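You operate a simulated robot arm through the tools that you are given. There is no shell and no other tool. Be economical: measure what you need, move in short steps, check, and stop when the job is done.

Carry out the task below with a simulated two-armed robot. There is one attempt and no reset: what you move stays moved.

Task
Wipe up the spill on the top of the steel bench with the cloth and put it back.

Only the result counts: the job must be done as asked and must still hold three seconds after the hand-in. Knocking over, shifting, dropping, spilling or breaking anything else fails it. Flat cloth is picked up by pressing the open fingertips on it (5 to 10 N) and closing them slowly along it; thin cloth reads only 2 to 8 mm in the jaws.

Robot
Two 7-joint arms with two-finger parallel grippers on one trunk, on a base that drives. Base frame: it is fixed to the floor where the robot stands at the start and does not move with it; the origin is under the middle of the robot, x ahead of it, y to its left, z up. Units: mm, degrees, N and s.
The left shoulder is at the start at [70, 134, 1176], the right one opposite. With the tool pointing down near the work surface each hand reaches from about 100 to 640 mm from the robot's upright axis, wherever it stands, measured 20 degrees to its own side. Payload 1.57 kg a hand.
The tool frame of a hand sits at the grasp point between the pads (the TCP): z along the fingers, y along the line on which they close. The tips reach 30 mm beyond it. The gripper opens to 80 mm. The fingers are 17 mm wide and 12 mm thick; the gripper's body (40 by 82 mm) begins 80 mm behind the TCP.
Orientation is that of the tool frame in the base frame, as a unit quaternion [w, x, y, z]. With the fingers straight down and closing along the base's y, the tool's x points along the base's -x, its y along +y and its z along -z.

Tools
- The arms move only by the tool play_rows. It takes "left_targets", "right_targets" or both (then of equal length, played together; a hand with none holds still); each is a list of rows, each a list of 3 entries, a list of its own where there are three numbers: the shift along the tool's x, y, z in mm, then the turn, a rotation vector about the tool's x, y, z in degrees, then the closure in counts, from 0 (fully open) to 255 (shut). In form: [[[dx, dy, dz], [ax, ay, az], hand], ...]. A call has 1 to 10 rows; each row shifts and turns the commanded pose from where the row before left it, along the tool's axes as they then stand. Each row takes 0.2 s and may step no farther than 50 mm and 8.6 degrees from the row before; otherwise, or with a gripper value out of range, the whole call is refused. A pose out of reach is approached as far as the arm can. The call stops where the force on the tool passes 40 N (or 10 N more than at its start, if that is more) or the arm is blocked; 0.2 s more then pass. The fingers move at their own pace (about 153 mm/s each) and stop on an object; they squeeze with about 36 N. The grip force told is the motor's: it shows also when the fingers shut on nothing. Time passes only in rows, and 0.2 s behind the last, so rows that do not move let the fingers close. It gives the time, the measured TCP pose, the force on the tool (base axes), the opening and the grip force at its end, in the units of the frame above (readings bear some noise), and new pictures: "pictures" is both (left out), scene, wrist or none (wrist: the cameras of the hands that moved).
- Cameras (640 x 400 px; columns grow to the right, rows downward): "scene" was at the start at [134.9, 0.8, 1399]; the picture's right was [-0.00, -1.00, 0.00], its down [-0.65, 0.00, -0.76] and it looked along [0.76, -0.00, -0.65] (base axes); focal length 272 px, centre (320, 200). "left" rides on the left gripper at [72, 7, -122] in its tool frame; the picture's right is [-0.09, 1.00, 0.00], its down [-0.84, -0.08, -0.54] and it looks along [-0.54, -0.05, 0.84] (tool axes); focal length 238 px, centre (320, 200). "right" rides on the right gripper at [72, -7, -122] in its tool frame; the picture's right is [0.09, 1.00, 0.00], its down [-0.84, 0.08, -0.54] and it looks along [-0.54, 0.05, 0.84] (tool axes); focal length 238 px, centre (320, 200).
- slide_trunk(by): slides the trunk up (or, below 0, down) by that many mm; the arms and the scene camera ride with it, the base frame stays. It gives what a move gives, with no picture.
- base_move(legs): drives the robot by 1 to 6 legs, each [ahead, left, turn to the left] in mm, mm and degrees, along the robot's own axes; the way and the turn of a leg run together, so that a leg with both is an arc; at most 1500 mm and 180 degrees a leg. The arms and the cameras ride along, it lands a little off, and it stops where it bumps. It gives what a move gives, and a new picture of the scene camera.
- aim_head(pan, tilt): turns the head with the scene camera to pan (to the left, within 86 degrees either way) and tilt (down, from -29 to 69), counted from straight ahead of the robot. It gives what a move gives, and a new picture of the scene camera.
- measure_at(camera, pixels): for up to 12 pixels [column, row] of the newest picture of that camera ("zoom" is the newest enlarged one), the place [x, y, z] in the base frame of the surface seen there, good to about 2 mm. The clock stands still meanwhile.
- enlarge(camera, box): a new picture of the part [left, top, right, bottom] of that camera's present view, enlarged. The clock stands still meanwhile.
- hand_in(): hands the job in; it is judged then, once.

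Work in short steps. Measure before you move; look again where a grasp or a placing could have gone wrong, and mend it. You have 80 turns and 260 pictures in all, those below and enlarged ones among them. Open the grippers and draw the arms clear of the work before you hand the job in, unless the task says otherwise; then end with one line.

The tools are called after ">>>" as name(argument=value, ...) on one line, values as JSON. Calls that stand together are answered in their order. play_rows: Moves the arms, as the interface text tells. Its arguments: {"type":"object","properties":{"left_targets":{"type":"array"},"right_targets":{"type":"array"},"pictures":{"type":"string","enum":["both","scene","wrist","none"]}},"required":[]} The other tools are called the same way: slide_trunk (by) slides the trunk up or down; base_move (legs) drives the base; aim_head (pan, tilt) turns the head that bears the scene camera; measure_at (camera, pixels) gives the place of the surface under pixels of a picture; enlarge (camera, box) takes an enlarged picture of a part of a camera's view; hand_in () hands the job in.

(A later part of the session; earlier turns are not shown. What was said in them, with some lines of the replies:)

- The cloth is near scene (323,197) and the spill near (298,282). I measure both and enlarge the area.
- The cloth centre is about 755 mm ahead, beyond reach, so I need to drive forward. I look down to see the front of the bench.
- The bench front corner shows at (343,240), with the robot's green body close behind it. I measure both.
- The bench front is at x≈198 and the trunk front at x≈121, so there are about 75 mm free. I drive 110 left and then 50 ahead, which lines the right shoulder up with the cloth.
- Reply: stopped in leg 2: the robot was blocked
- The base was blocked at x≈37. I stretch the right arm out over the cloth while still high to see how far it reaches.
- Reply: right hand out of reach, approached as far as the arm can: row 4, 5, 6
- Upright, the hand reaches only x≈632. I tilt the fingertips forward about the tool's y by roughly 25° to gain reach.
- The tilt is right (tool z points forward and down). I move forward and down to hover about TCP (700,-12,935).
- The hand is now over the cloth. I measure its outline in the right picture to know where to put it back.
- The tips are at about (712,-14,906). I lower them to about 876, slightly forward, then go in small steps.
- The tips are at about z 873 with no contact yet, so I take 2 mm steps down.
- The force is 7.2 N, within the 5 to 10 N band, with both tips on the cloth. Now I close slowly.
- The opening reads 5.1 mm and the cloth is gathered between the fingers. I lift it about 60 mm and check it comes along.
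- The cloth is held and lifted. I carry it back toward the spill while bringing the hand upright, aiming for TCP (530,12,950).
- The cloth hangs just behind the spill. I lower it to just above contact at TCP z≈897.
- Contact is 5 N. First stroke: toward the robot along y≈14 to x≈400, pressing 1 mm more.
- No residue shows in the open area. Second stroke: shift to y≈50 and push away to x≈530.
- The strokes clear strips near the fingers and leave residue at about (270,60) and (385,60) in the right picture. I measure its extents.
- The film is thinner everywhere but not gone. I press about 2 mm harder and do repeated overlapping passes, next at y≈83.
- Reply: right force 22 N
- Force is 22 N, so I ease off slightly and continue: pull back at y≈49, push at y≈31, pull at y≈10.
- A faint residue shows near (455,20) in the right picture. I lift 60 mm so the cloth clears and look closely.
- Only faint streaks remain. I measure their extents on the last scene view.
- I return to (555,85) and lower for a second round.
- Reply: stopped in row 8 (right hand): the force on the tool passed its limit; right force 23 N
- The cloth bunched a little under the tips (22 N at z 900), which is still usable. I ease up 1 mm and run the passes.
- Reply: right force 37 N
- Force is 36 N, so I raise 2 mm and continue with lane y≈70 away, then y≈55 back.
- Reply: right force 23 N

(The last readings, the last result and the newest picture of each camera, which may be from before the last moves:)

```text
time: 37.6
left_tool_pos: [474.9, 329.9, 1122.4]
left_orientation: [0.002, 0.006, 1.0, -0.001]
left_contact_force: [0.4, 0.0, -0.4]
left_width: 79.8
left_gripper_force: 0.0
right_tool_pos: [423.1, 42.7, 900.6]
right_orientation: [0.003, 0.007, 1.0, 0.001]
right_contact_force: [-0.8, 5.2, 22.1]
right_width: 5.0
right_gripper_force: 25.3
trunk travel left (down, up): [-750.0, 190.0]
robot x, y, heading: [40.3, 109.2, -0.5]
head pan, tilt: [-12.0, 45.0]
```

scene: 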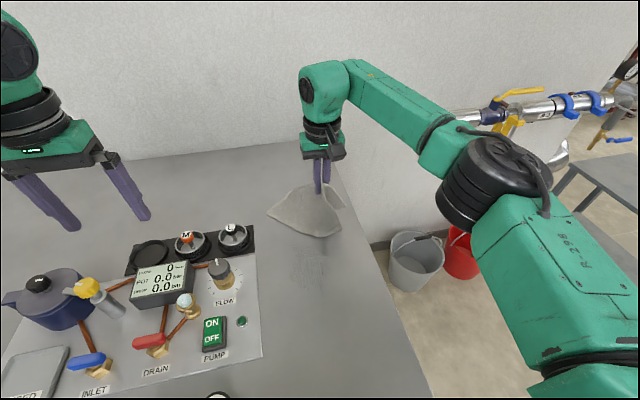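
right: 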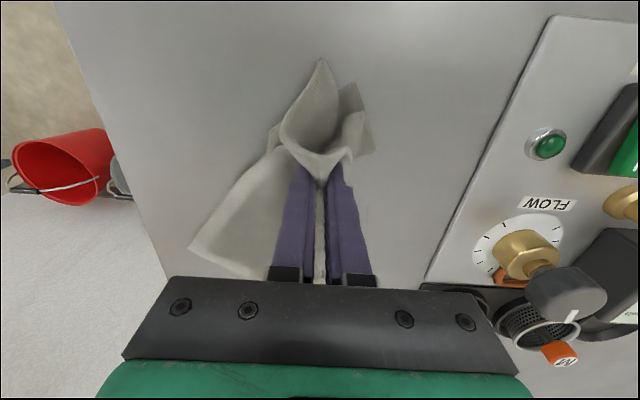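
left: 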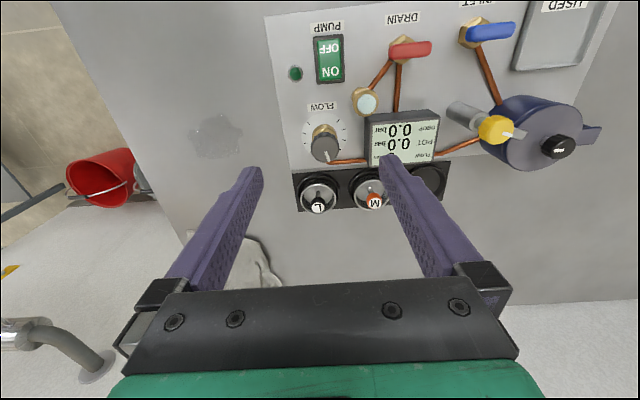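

Continuing: pull in to x≈405 at y≈35, push away at y≈30, then back at y≈14 and away at y≈2.

>>> play_rows(right_targets=[[[18, -5, -0.5], [0, 0, 0], 255], [[0, -7, 0], [0, 0, 0], 255], [[-24, 0, 0], [0, 0, 0], 255], [[-24, 0, 0], [0, 0, 0], 255], [[-24, 0, 0], [0, 0, 0], 255], [[-24, 0, 0], [0, 0, 0], 255], [[-24, 0, 0], [0, 0, 0], 255], [[-24, 0, 0], [0, 0, 0], 255], [[0, -14, 0], [0, 0, 0], 255]], pictures="none")

>>> play_rows(right_targets=[[[22, 0, 0], [0, 0, 0], 255], [[22, 0, 0], [0, 0, 0], 255], [[22, 0, 0], [0, 0, 0], 255], [[22, 0, 0], [0, 0, 0], 255], [[22, 0, 0], [0, 0, 0], 255], [[22, 0, 0], [0, 0, 0], 255], [[0, -14, 0], [0, 0, 0], 255]], pictures="none")

>>> play_rows(right_targets=[[[-22, 0, 0], [0, 0, 0], 255], [[-22, 0, 0], [0, 0, 0], 255], [[-22, 0, 0], [0, 0, 0], 255], [[-22, 0, 0], [0, 0, 0], 255], [[-22, 0, 0], [0, 0, 0], 255], [[-22, 0, 0], [0, 0, 0], 255], [[-15, 0, -30], [0, 0, 0], 255], [[-15, 0, -40], [0, 0, 0], 255], [[-15, -10, -30], [0, 0, 0], 255], [[0, 0, 0], [0, 0, 0], 255]], pictures="both")

>>> enlarge(camera="scene", box=[230, 220, 400, 330])

```text
time: 39.6
left_tool_pos: [475.9, 326.8, 1121.1]
left_orientation: [0.0, 0.006, 1.0, 0.0]
left_contact_force: [0.7, -0.1, -0.5]
left_width: 80.2
left_gripper_force: 0.0
right_tool_pos: [550.1, 14.4, 902.2]
right_orientation: [0.005, 0.007, 1.0, 0.003]
right_contact_force: [1.3, 2.3, 10.8]
right_width: 4.9
right_gripper_force: 26.1
trunk travel left (down, up): [-750.0, 190.0]
robot x, y, heading: [39.2, 110.3, -0.6]
head pan, tilt: [-12.0, 45.0]
```

```text
time: 41.2
left_tool_pos: [475.4, 329.7, 1122.0]
left_orientation: [0.002, 0.006, 1.0, -0.001]
left_contact_force: [-0.9, 0.1, -1.0]
left_width: 80.0
left_gripper_force: 0.1
right_tool_pos: [415.8, 4.0, 899.9]
right_orientation: [0.004, 0.006, 1.0, 0.002]
right_contact_force: [0.8, 6.9, 27.9]
right_width: 5.4
right_gripper_force: 25.7
trunk travel left (down, up): [-750.0, 190.0]
robot x, y, heading: [39.0, 109.1, -0.6]
head pan, tilt: [-12.0, 45.0]
```

```text
time: 43.4
left_tool_pos: [478.8, 326.4, 1120.7]
left_orientation: [-0.001, 0.006, 1.0, 0.0]
left_contact_force: [0.0, 0.2, 0.3]
left_width: 79.9
left_gripper_force: 0.0
right_tool_pos: [593.3, -11.3, 999.0]
right_orientation: [0.003, 0.007, 1.0, 0.001]
right_contact_force: [0.1, -0.2, -0.3]
right_width: 4.9
right_gripper_force: 25.4
trunk travel left (down, up): [-750.0, 190.0]
robot x, y, heading: [41.2, 110.2, -0.9]
head pan, tilt: [-12.0, 45.0]
```

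scene: 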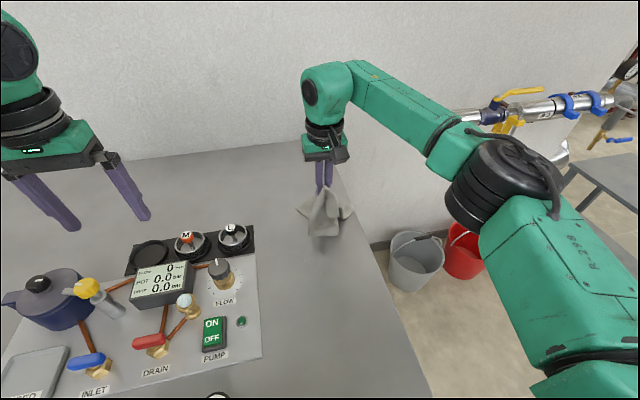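
right: 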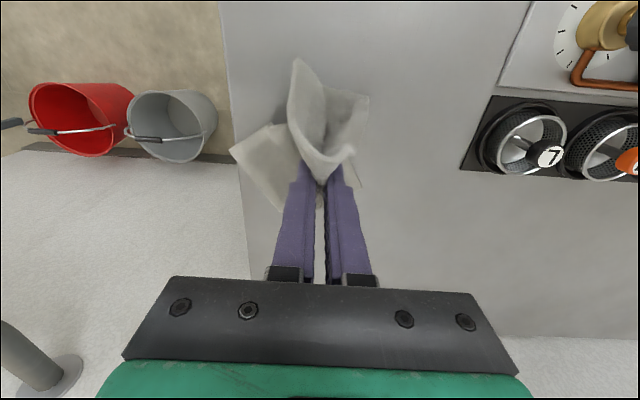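

```text
3.64 times, centred on (315, 275) of scene
```

zoom: 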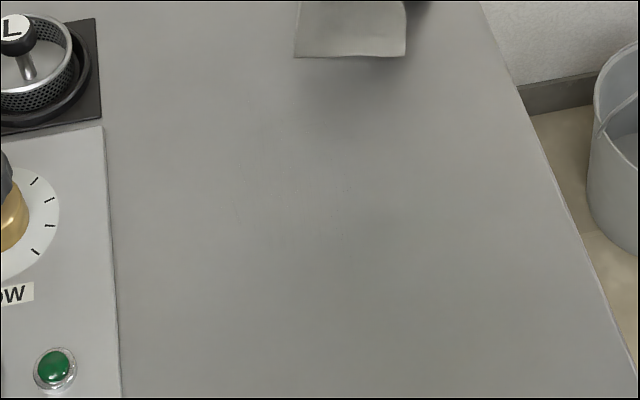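

It looks almost entirely clean. I enlarge tightly to check for remaining traces.

>>> enlarge(camera="scene", box=[280, 235, 345, 305])

>>> enlarge(camera="right", box=[300, 0, 500, 125])

```text
5.71 times, centred on (312, 270) of scene
```

zoom: 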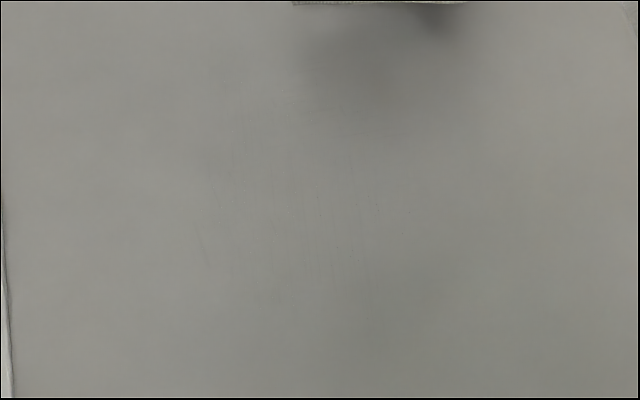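

```text
3.20 times, centred on (400, 62) of right
```

zoom: 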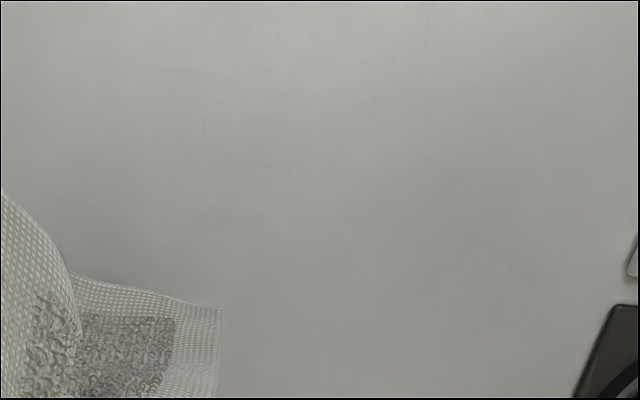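

Only extremely faint streaks remain. I do one final round of sideways strokes, starting at (535,0).

>>> play_rows(right_targets=[[[30, 5, 20], [0, 0, 0], 255], [[28, 5, 35], [0, 0, 0], 255], [[0, 0, 36], [0, 0, 0], 255], [[0, 0, 3], [0, 0, 0], 255], [[0, 0, 2], [0, 0, 0], 255], [[0, 0, 0], [0, 0, 0], 255]], pictures="wrist")

```text
time: 44.8
left_tool_pos: [477.3, 327.0, 1121.1]
left_orientation: [0.0, 0.006, 1.0, 0.0]
left_contact_force: [0.0, 0.2, 0.0]
left_width: 80.1
left_gripper_force: 0.0
right_tool_pos: [538.0, 0.4, 903.6]
right_orientation: [0.003, 0.007, 1.0, 0.002]
right_contact_force: [0.9, 0.1, 2.4]
right_width: 5.1
right_gripper_force: 25.3
trunk travel left (down, up): [-750.0, 190.0]
robot x, y, heading: [37.9, 114.8, -0.5]
head pan, tilt: [-12.0, 45.0]
```

right: 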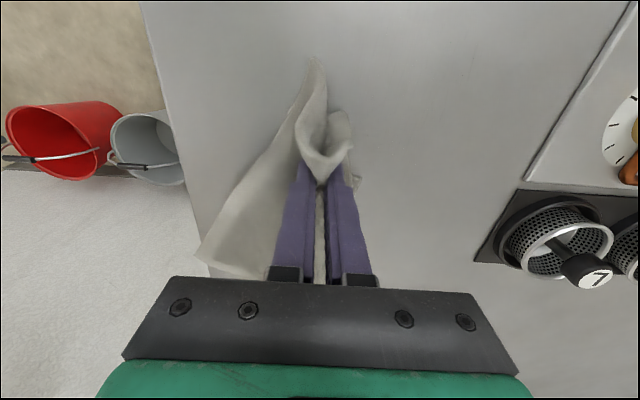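

Contact is light at z 903.6. I press about 3 mm more and sweep sideways in rows going toward the robot.

>>> play_rows(right_targets=[[[0, 0, 3], [0, 0, 0], 255], [[0, 23, 0], [0, 0, 0], 255], [[0, 23, 0], [0, 0, 0], 255], [[0, 23, 0], [0, 0, 0], 255], [[0, 23, 0], [0, 0, 0], 255], [[20, 0, 0], [0, 0, 0], 255], [[0, -23, 0], [0, 0, 0], 255], [[0, -23, 0], [0, 0, 0], 255], [[0, -23, 0], [0, 0, 0], 255], [[0, -23, 0], [0, 0, 0], 255]], pictures="none")

>>> play_rows(right_targets=[[[20, 0, 0], [0, 0, 0], 255], [[0, 23, 0], [0, 0, 0], 255], [[0, 23, 0], [0, 0, 0], 255], [[0, 23, 0], [0, 0, 0], 255], [[0, 23, 0], [0, 0, 0], 255], [[20, 0, 0], [0, 0, 0], 255], [[0, -23, 0], [0, 0, 0], 255], [[0, -23, 0], [0, 0, 0], 255], [[0, -23, 0], [0, 0, 0], 255], [[0, -23, 0], [0, 0, 0], 255]], pictures="none")

>>> play_rows(right_targets=[[[20, 0, 0], [0, 0, 0], 255], [[0, 23, 0], [0, 0, 0], 255], [[0, 23, 0], [0, 0, 0], 255], [[0, 23, 0], [0, 0, 0], 255], [[20, 0, 0], [0, 0, 0], 255], [[0, -23, 0], [0, 0, 0], 255], [[0, -23, 0], [0, 0, 0], 255], [[0, 0, 0], [0, 0, 0], 255]], pictures="wrist")

```text
time: 47.0
left_tool_pos: [476.6, 327.4, 1122.3]
left_orientation: [0.0, 0.007, 1.0, 0.001]
left_contact_force: [-0.6, 0.7, 0.1]
left_width: 79.8
left_gripper_force: 0.1
right_tool_pos: [516.2, -0.4, 902.4]
right_orientation: [0.003, 0.007, 1.0, 0.002]
right_contact_force: [-0.8, 1.6, 4.9]
right_width: 5.1
right_gripper_force: 24.9
trunk travel left (down, up): [-750.0, 190.0]
robot x, y, heading: [40.9, 114.3, -0.9]
head pan, tilt: [-12.0, 45.0]
```

```text
time: 49.2
left_tool_pos: [477.0, 326.0, 1120.0]
left_orientation: [-0.001, 0.006, 1.0, 0.001]
left_contact_force: [0.1, -0.6, -0.2]
left_width: 79.9
left_gripper_force: 0.1
right_tool_pos: [479.0, -0.3, 902.1]
right_orientation: [0.005, 0.008, 1.0, 0.003]
right_contact_force: [-0.1, 2.0, 6.2]
right_width: 4.9
right_gripper_force: 25.5
trunk travel left (down, up): [-750.0, 190.0]
robot x, y, heading: [41.3, 112.2, -0.8]
head pan, tilt: [-12.0, 45.0]
```

```text
time: 51.0
left_tool_pos: [476.4, 328.9, 1122.2]
left_orientation: [-0.001, 0.006, 1.0, -0.001]
left_contact_force: [0.6, 0.2, 0.2]
left_width: 80.3
left_gripper_force: 0.1
right_tool_pos: [436.3, 24.8, 898.9]
right_orientation: [0.003, 0.007, 1.0, 0.001]
right_contact_force: [0.0, 1.3, 14.5]
right_width: 5.3
right_gripper_force: 25.1
trunk travel left (down, up): [-750.0, 190.0]
robot x, y, heading: [41.8, 111.3, -0.7]
head pan, tilt: [-12.0, 45.0]
```

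right: 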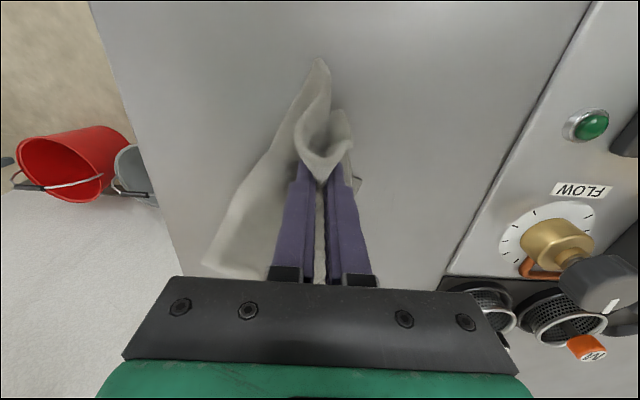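

Now I lift the cloth clear and take it back toward its place, checking the bench on the way.

>>> play_rows(right_targets=[[[0, 0, -45], [0, 0, 0], 255], [[0, 0, -45], [0, 0, 0], 255], [[-40, -9, 0], [0, 0, 0], 255], [[-40, -9, 0], [0, 0, 0], 255], [[-40, -9, 0], [0, 0, 0], 255], [[-40, -9, 0], [0, 0, 0], 255], [[0, 0, 0], [0, 0, 0], 255]])

>>> enlarge(camera="scene", box=[260, 230, 360, 310])

```text
time: 52.6
left_tool_pos: [477.5, 327.1, 1120.7]
left_orientation: [0.0, 0.006, 1.0, 0.0]
left_contact_force: [-0.8, -0.5, -0.4]
left_width: 79.8
left_gripper_force: 0.1
right_tool_pos: [596.1, -16.4, 991.1]
right_orientation: [0.002, 0.006, 1.0, 0.002]
right_contact_force: [-0.5, -0.2, -0.4]
right_width: 5.1
right_gripper_force: 25.4
trunk travel left (down, up): [-750.0, 190.0]
robot x, y, heading: [40.4, 108.8, -0.9]
head pan, tilt: [-12.0, 45.0]
```

scene: 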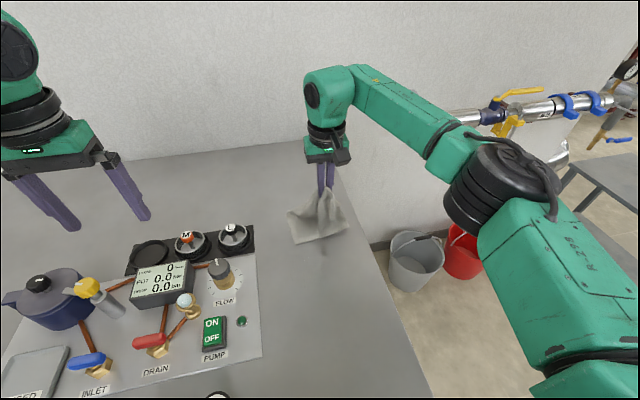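
right: 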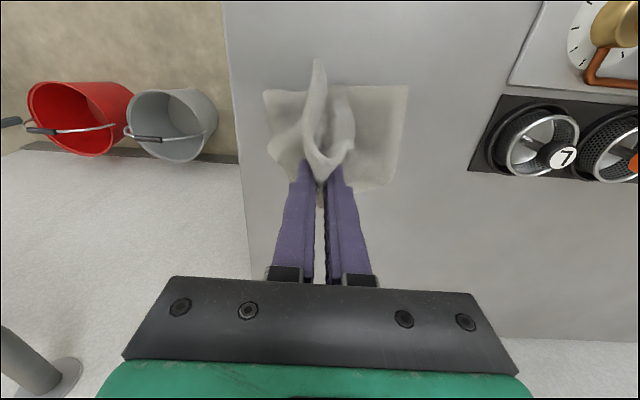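

```text
5.00 times, centred on (310, 270) of scene
```

zoom: 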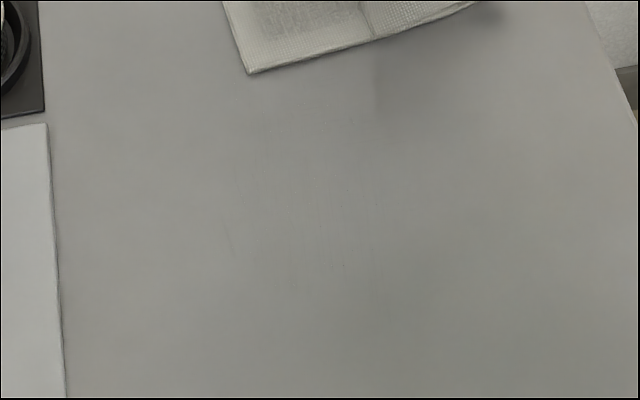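

The bench is clean apart from barely perceptible marks. To put the cloth back I tilt the hand forward about 32° and rise a little.

>>> play_rows(right_targets=[[[0, 0, -20], [0, -8, 0], 255], [[0, 0, -20], [0, -8, 0], 255], [[0, 0, 0], [0, -8, 0], 255], [[0, 0, 0], [0, -8, 0], 255], [[-25, 0, 16], [0, 0, 0], 255], [[-25, 0, 16], [0, 0, 0], 255], [[-25, 0, 16], [0, 0, 0], 255], [[-25, 0, 16], [0, 0, 0], 255], [[-25, 0, 16], [0, 0, 0], 255], [[0, 0, 0], [0, 0, 0], 255]])

```text
time: 54.8
left_tool_pos: [477.6, 327.4, 1121.3]
left_orientation: [0.0, 0.006, 1.0, 0.001]
left_contact_force: [-0.3, -0.3, 0.2]
left_width: 80.0
left_gripper_force: 0.1
right_tool_pos: [743.4, -17.4, 1028.2]
right_orientation: [0.279, 0.006, 0.96, 0.001]
right_contact_force: [-0.4, 0.1, 0.1]
right_width: 4.8
right_gripper_force: 25.9
trunk travel left (down, up): [-750.0, 190.0]
robot x, y, heading: [38.0, 112.2, -0.7]
head pan, tilt: [-12.0, 45.0]
```

scene: 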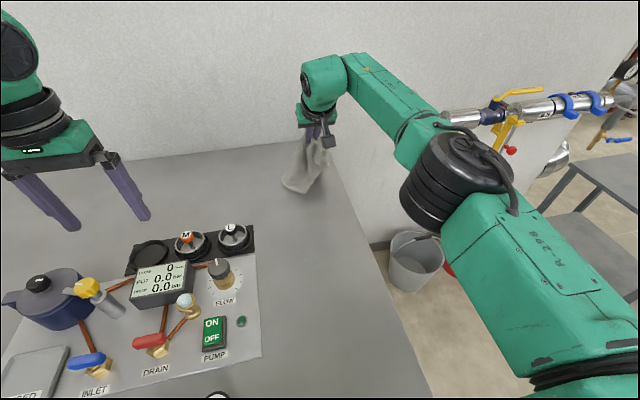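
right: 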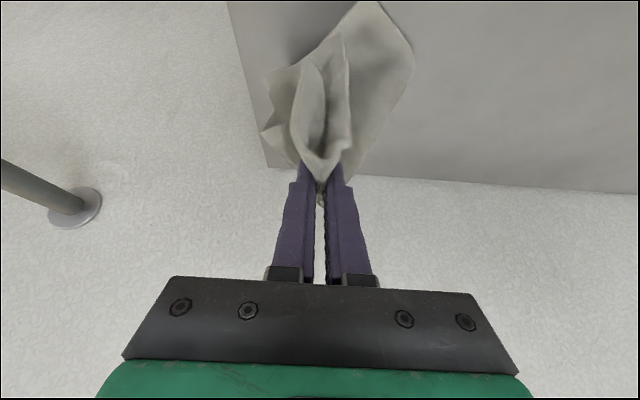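

There was no reach limit at x=743. I go farther forward so I can lower and then draw back to lay the cloth out.

>>> play_rows(right_targets=[[[-21, 0, 13], [0, 0, 0], 255], [[-21, 0, 13], [0, 0, 0], 255], [[-8, 0, 42], [0, 0, 0], 255], [[0, 0, 0], [0, 0, 0], 255]])

```text
time: 55.8
left_tool_pos: [478.0, 326.7, 1120.7]
left_orientation: [0.0, 0.006, 1.0, 0.001]
left_contact_force: [0.6, 0.2, 0.6]
left_width: 80.3
left_gripper_force: 0.1
right_tool_pos: [748.8, -14.5, 1008.9]
right_orientation: [0.278, 0.005, 0.961, 0.001]
right_contact_force: [1.4, -0.1, -0.3]
right_width: 5.0
right_gripper_force: 25.2
right hand out of reach, approached as far as the arm can: row 1, 2, 3
trunk travel left (down, up): [-750.0, 190.0]
robot x, y, heading: [41.6, 113.7, -0.9]
head pan, tilt: [-12.0, 45.0]
```

scene: 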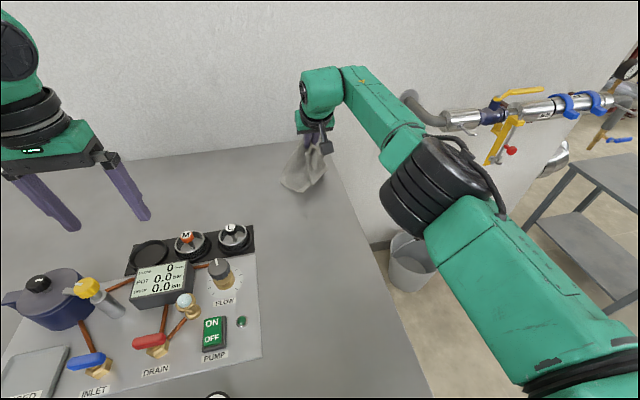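
right: 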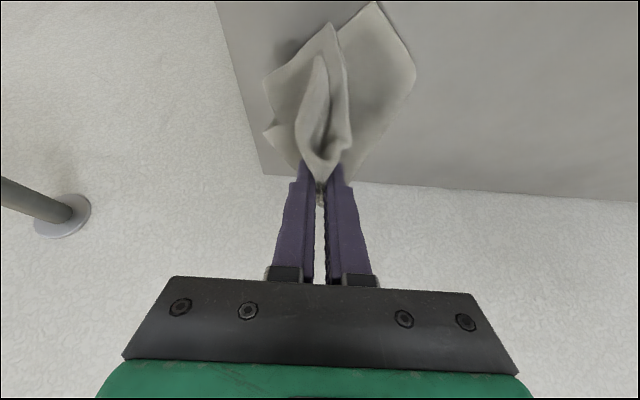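

The limit is about x=748 at this tilt. I retreat to about (698,-5,979), tilt to 48°, then lower while moving forward so the tail spreads out behind the grip.

>>> play_rows(right_targets=[[[29, 5, 0], [0, 0, 0], 255], [[29, 5, 0], [0, 0, 0], 255], [[0, 0, 0], [0, -8, 0], 255], [[0, 0, 0], [0, -8, 0], 255], [[0, 0, 0], [0, 0, 0], 255]])

```text
time: 57.0
left_tool_pos: [479.2, 327.8, 1121.2]
left_orientation: [-0.001, 0.006, 1.0, 0.0]
left_contact_force: [-0.2, -1.3, 0.9]
left_width: 80.1
left_gripper_force: 0.1
right_tool_pos: [699.6, -2.5, 978.6]
right_orientation: [0.409, 0.007, 0.913, -0.002]
right_contact_force: [1.4, 0.6, -1.4]
right_width: 5.3
right_gripper_force: 25.9
trunk travel left (down, up): [-750.0, 190.0]
robot x, y, heading: [41.7, 113.7, -0.9]
head pan, tilt: [-12.0, 45.0]
```

scene: 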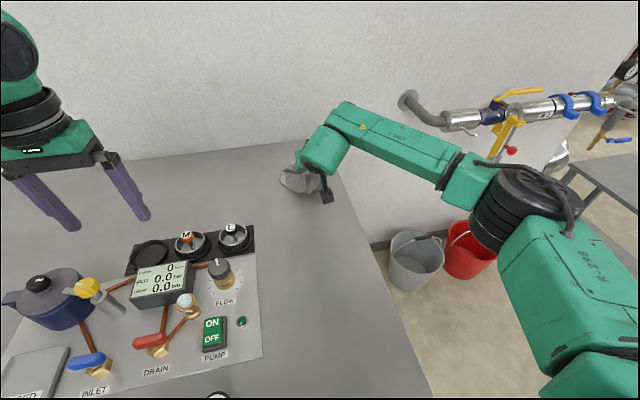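
right: 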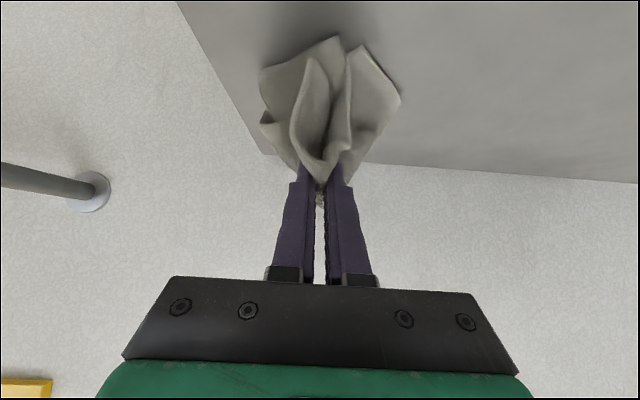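

The tail hangs toward the robot. I advance along the tool axis, which moves forward and down together, to about (770,-3,908).

>>> play_rows(right_targets=[[[1.8, 0, 25], [0, 0, 0], 255], [[1.8, 0, 25], [0, 0, 0], 255], [[1.8, 0, 25], [0, 0, 0], 255], [[1.8, 0, 22], [0, 0, 0], 255], [[0, 0, 0], [0, 0, 0], 255]])

```text
time: 58.2
left_tool_pos: [476.8, 327.1, 1120.5]
left_orientation: [-0.001, 0.006, 1.0, 0.001]
left_contact_force: [-0.3, -1.1, 0.5]
left_width: 80.0
left_gripper_force: 0.0
right_tool_pos: [768.8, -2.0, 910.6]
right_orientation: [0.411, 0.007, 0.912, -0.002]
right_contact_force: [0.2, 0.2, 3.7]
right_width: 5.2
right_gripper_force: 25.4
trunk travel left (down, up): [-750.0, 190.0]
robot x, y, heading: [33.8, 111.2, -0.9]
head pan, tilt: [-12.0, 45.0]
```

scene: 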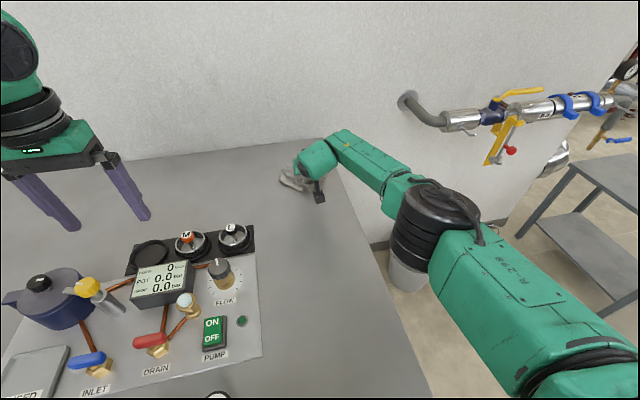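
right: 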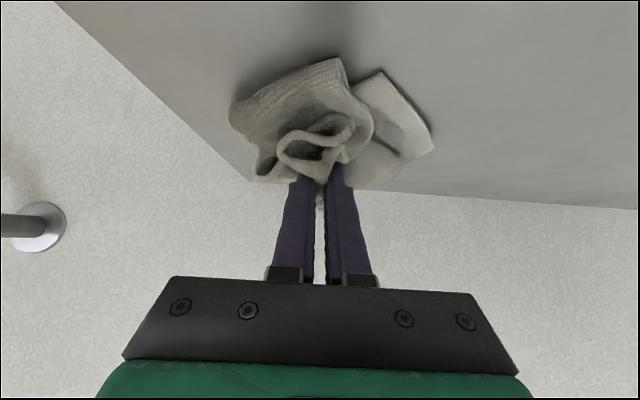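

The cloth is bunched on its old spot. I lower about 6 mm more and open slowly.

>>> play_rows(right_targets=[[[2.2, 0, 2], [0, 0, 0], 255], [[2.2, 0, 2], [0, 0, 0], 255], [[0, 0, 0], [0, 0, 0], 230], [[0, 0, 0], [0, 0, 0], 200], [[0, 0, 0], [0, 0, 0], 170], [[0, 0, 0], [0, 0, 0], 140], [[0, 0, 0], [0, 0, 0], 110], [[0, 0, 0], [0, 0, 0], 110]], pictures="wrist")

```text
time: 60.0
left_tool_pos: [477.9, 326.9, 1120.9]
left_orientation: [-0.001, 0.006, 1.0, 0.0]
left_contact_force: [-0.7, -0.5, -0.8]
left_width: 80.0
left_gripper_force: 0.0
right_tool_pos: [767.4, -2.8, 904.2]
right_orientation: [0.41, 0.007, 0.912, -0.001]
right_contact_force: [-0.7, 1.8, 6.5]
right_width: 44.0
right_gripper_force: 0.1
trunk travel left (down, up): [-750.0, 190.0]
robot x, y, heading: [40.0, 111.4, -0.6]
head pan, tilt: [-12.0, 45.0]
```

right: 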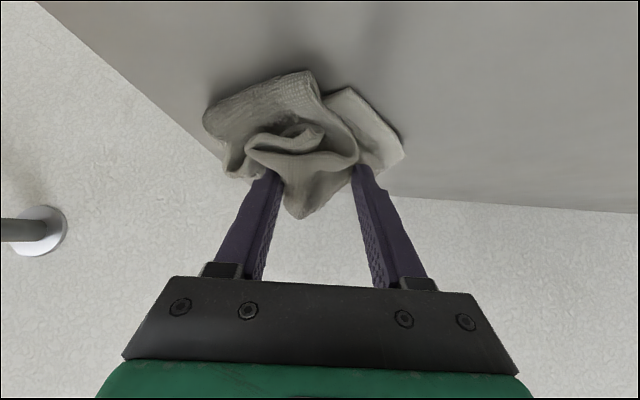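

The cloth is released. I withdraw along the tool axis.

>>> play_rows(right_targets=[[[0, 0, -15], [0, 0, 0], 110], [[0, 0, -25], [0, 0, 0], 110], [[0, 0, -40], [0, 0, 0], 60], [[0, 0, -45], [0, 0, 0], 0], [[0, 0, 0], [0, 8, 0], 0], [[0, 0, 0], [0, 8, 0], 0], [[0, 0, 0], [0, 8, 0], 0], [[0, 0, 0], [0, 0, 0], 0]])

>>> enlarge(camera="scene", box=[240, 130, 400, 230])

```text
time: 61.8
left_tool_pos: [479.5, 326.5, 1121.1]
left_orientation: [0.0, 0.006, 1.0, 0.0]
left_contact_force: [0.2, 0.2, 0.0]
left_width: 80.0
left_gripper_force: 0.0
right_tool_pos: [676.5, -1.8, 985.4]
right_orientation: [0.21, 0.008, 0.978, 0.001]
right_contact_force: [-0.1, -0.4, -0.3]
right_width: 80.4
right_gripper_force: 0.2
trunk travel left (down, up): [-750.0, 190.0]
robot x, y, heading: [39.9, 110.6, -0.5]
head pan, tilt: [-12.0, 45.0]
```

scene: 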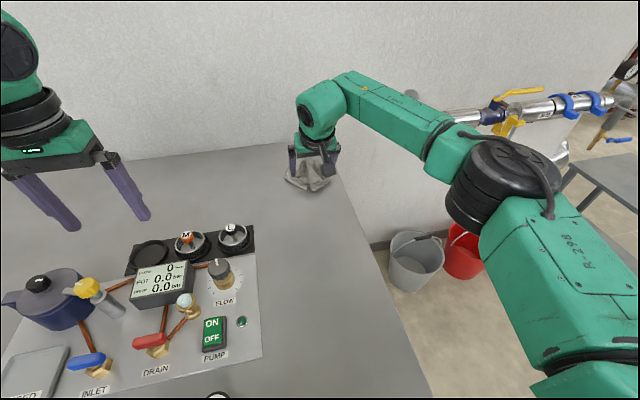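
right: 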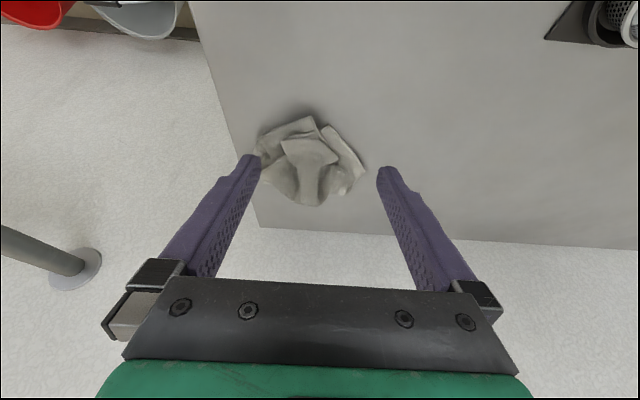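

```text
4.00 times, centred on (320, 180) of scene
```

zoom: 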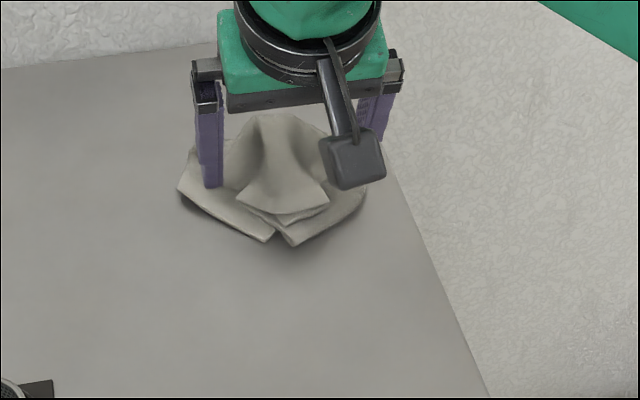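

The cloth lies crumpled at its old place. I measure where it is.

>>> measure_at(camera="right", pixels=[[312, 118], [260, 140], [362, 172], [310, 150], [310, 180], [300, 205], [340, 190], [268, 180]])

>>> enlarge(camera="right", box=[230, 90, 390, 230])

```text
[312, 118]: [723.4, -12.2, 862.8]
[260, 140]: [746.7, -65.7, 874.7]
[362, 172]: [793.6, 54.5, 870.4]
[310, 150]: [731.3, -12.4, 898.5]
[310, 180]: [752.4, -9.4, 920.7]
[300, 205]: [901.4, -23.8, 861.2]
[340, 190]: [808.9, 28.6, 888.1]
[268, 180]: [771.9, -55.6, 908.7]
```

```text
2.86 times, centred on (310, 160) of right
```

zoom: 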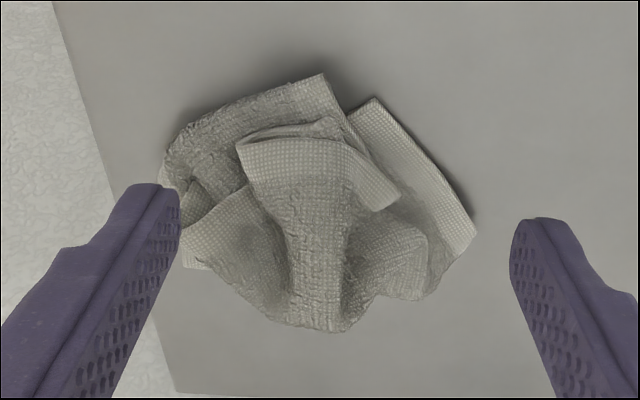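

The cloth centre is about (765,-5), which matches its original place, and it lies fully on the bench. I draw the arm up and back, and then check the whole scene.

>>> play_rows(right_targets=[[[0, 0, -45], [0, 8, 0], 0], [[0, 0, -45], [0, 8, 0], 0], [[20, 0, -40], [0, 8, 0], 0], [[45, -5, -10], [0, 0, 0], 0], [[45, -5, 0], [0, 0, 0], 0], [[45, -5, 0], [0, 0, 0], 0], [[0, 0, 0], [0, 0, 0], 0]])

>>> enlarge(camera="scene", box=[200, 130, 400, 330])

```text
time: 63.4
left_tool_pos: [478.0, 326.5, 1121.3]
left_orientation: [-0.002, 0.006, 1.0, 0.001]
left_contact_force: [0.1, -0.6, 0.0]
left_width: 79.8
left_gripper_force: 0.1
right_tool_pos: [483.0, -13.8, 1117.4]
right_orientation: [0.003, 0.008, 1.0, 0.002]
right_contact_force: [-0.7, 0.5, 0.4]
right_width: 79.7
right_gripper_force: 0.0
trunk travel left (down, up): [-750.0, 190.0]
robot x, y, heading: [37.4, 114.0, -1.0]
head pan, tilt: [-12.0, 45.0]
```

scene: 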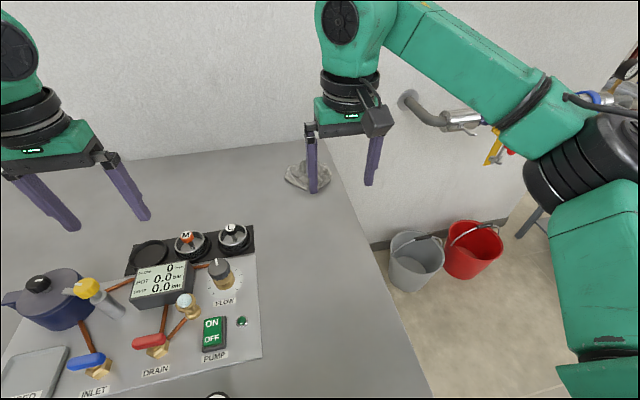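
right: 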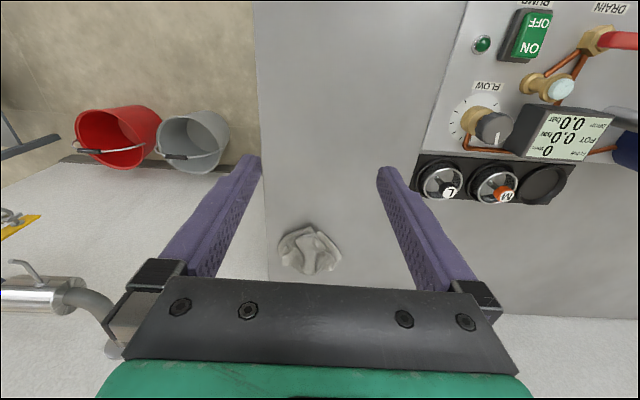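

```text
2.00 times, centred on (300, 230) of scene
```

zoom: 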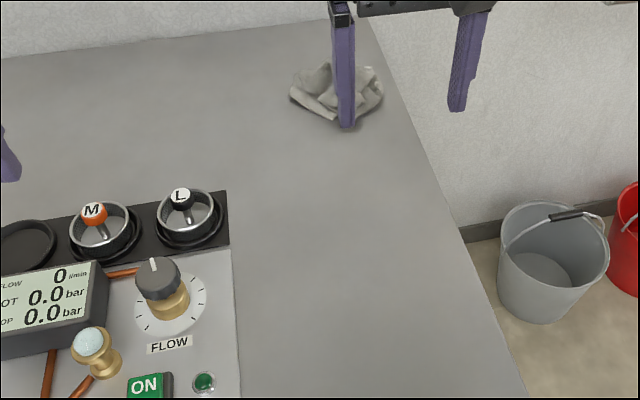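

The bench is clean, the cloth is back on its spot, the grippers are open and clear, and nothing else has moved. I hand the job in.

>>> hand_in()

```text
The job is handed in.
```

I wiped up the spill, leaving only barely visible streaks at high zoom. The cloth is back on its original spot, but lies crumpled rather than flat; I saw nothing else out of place on the bench.
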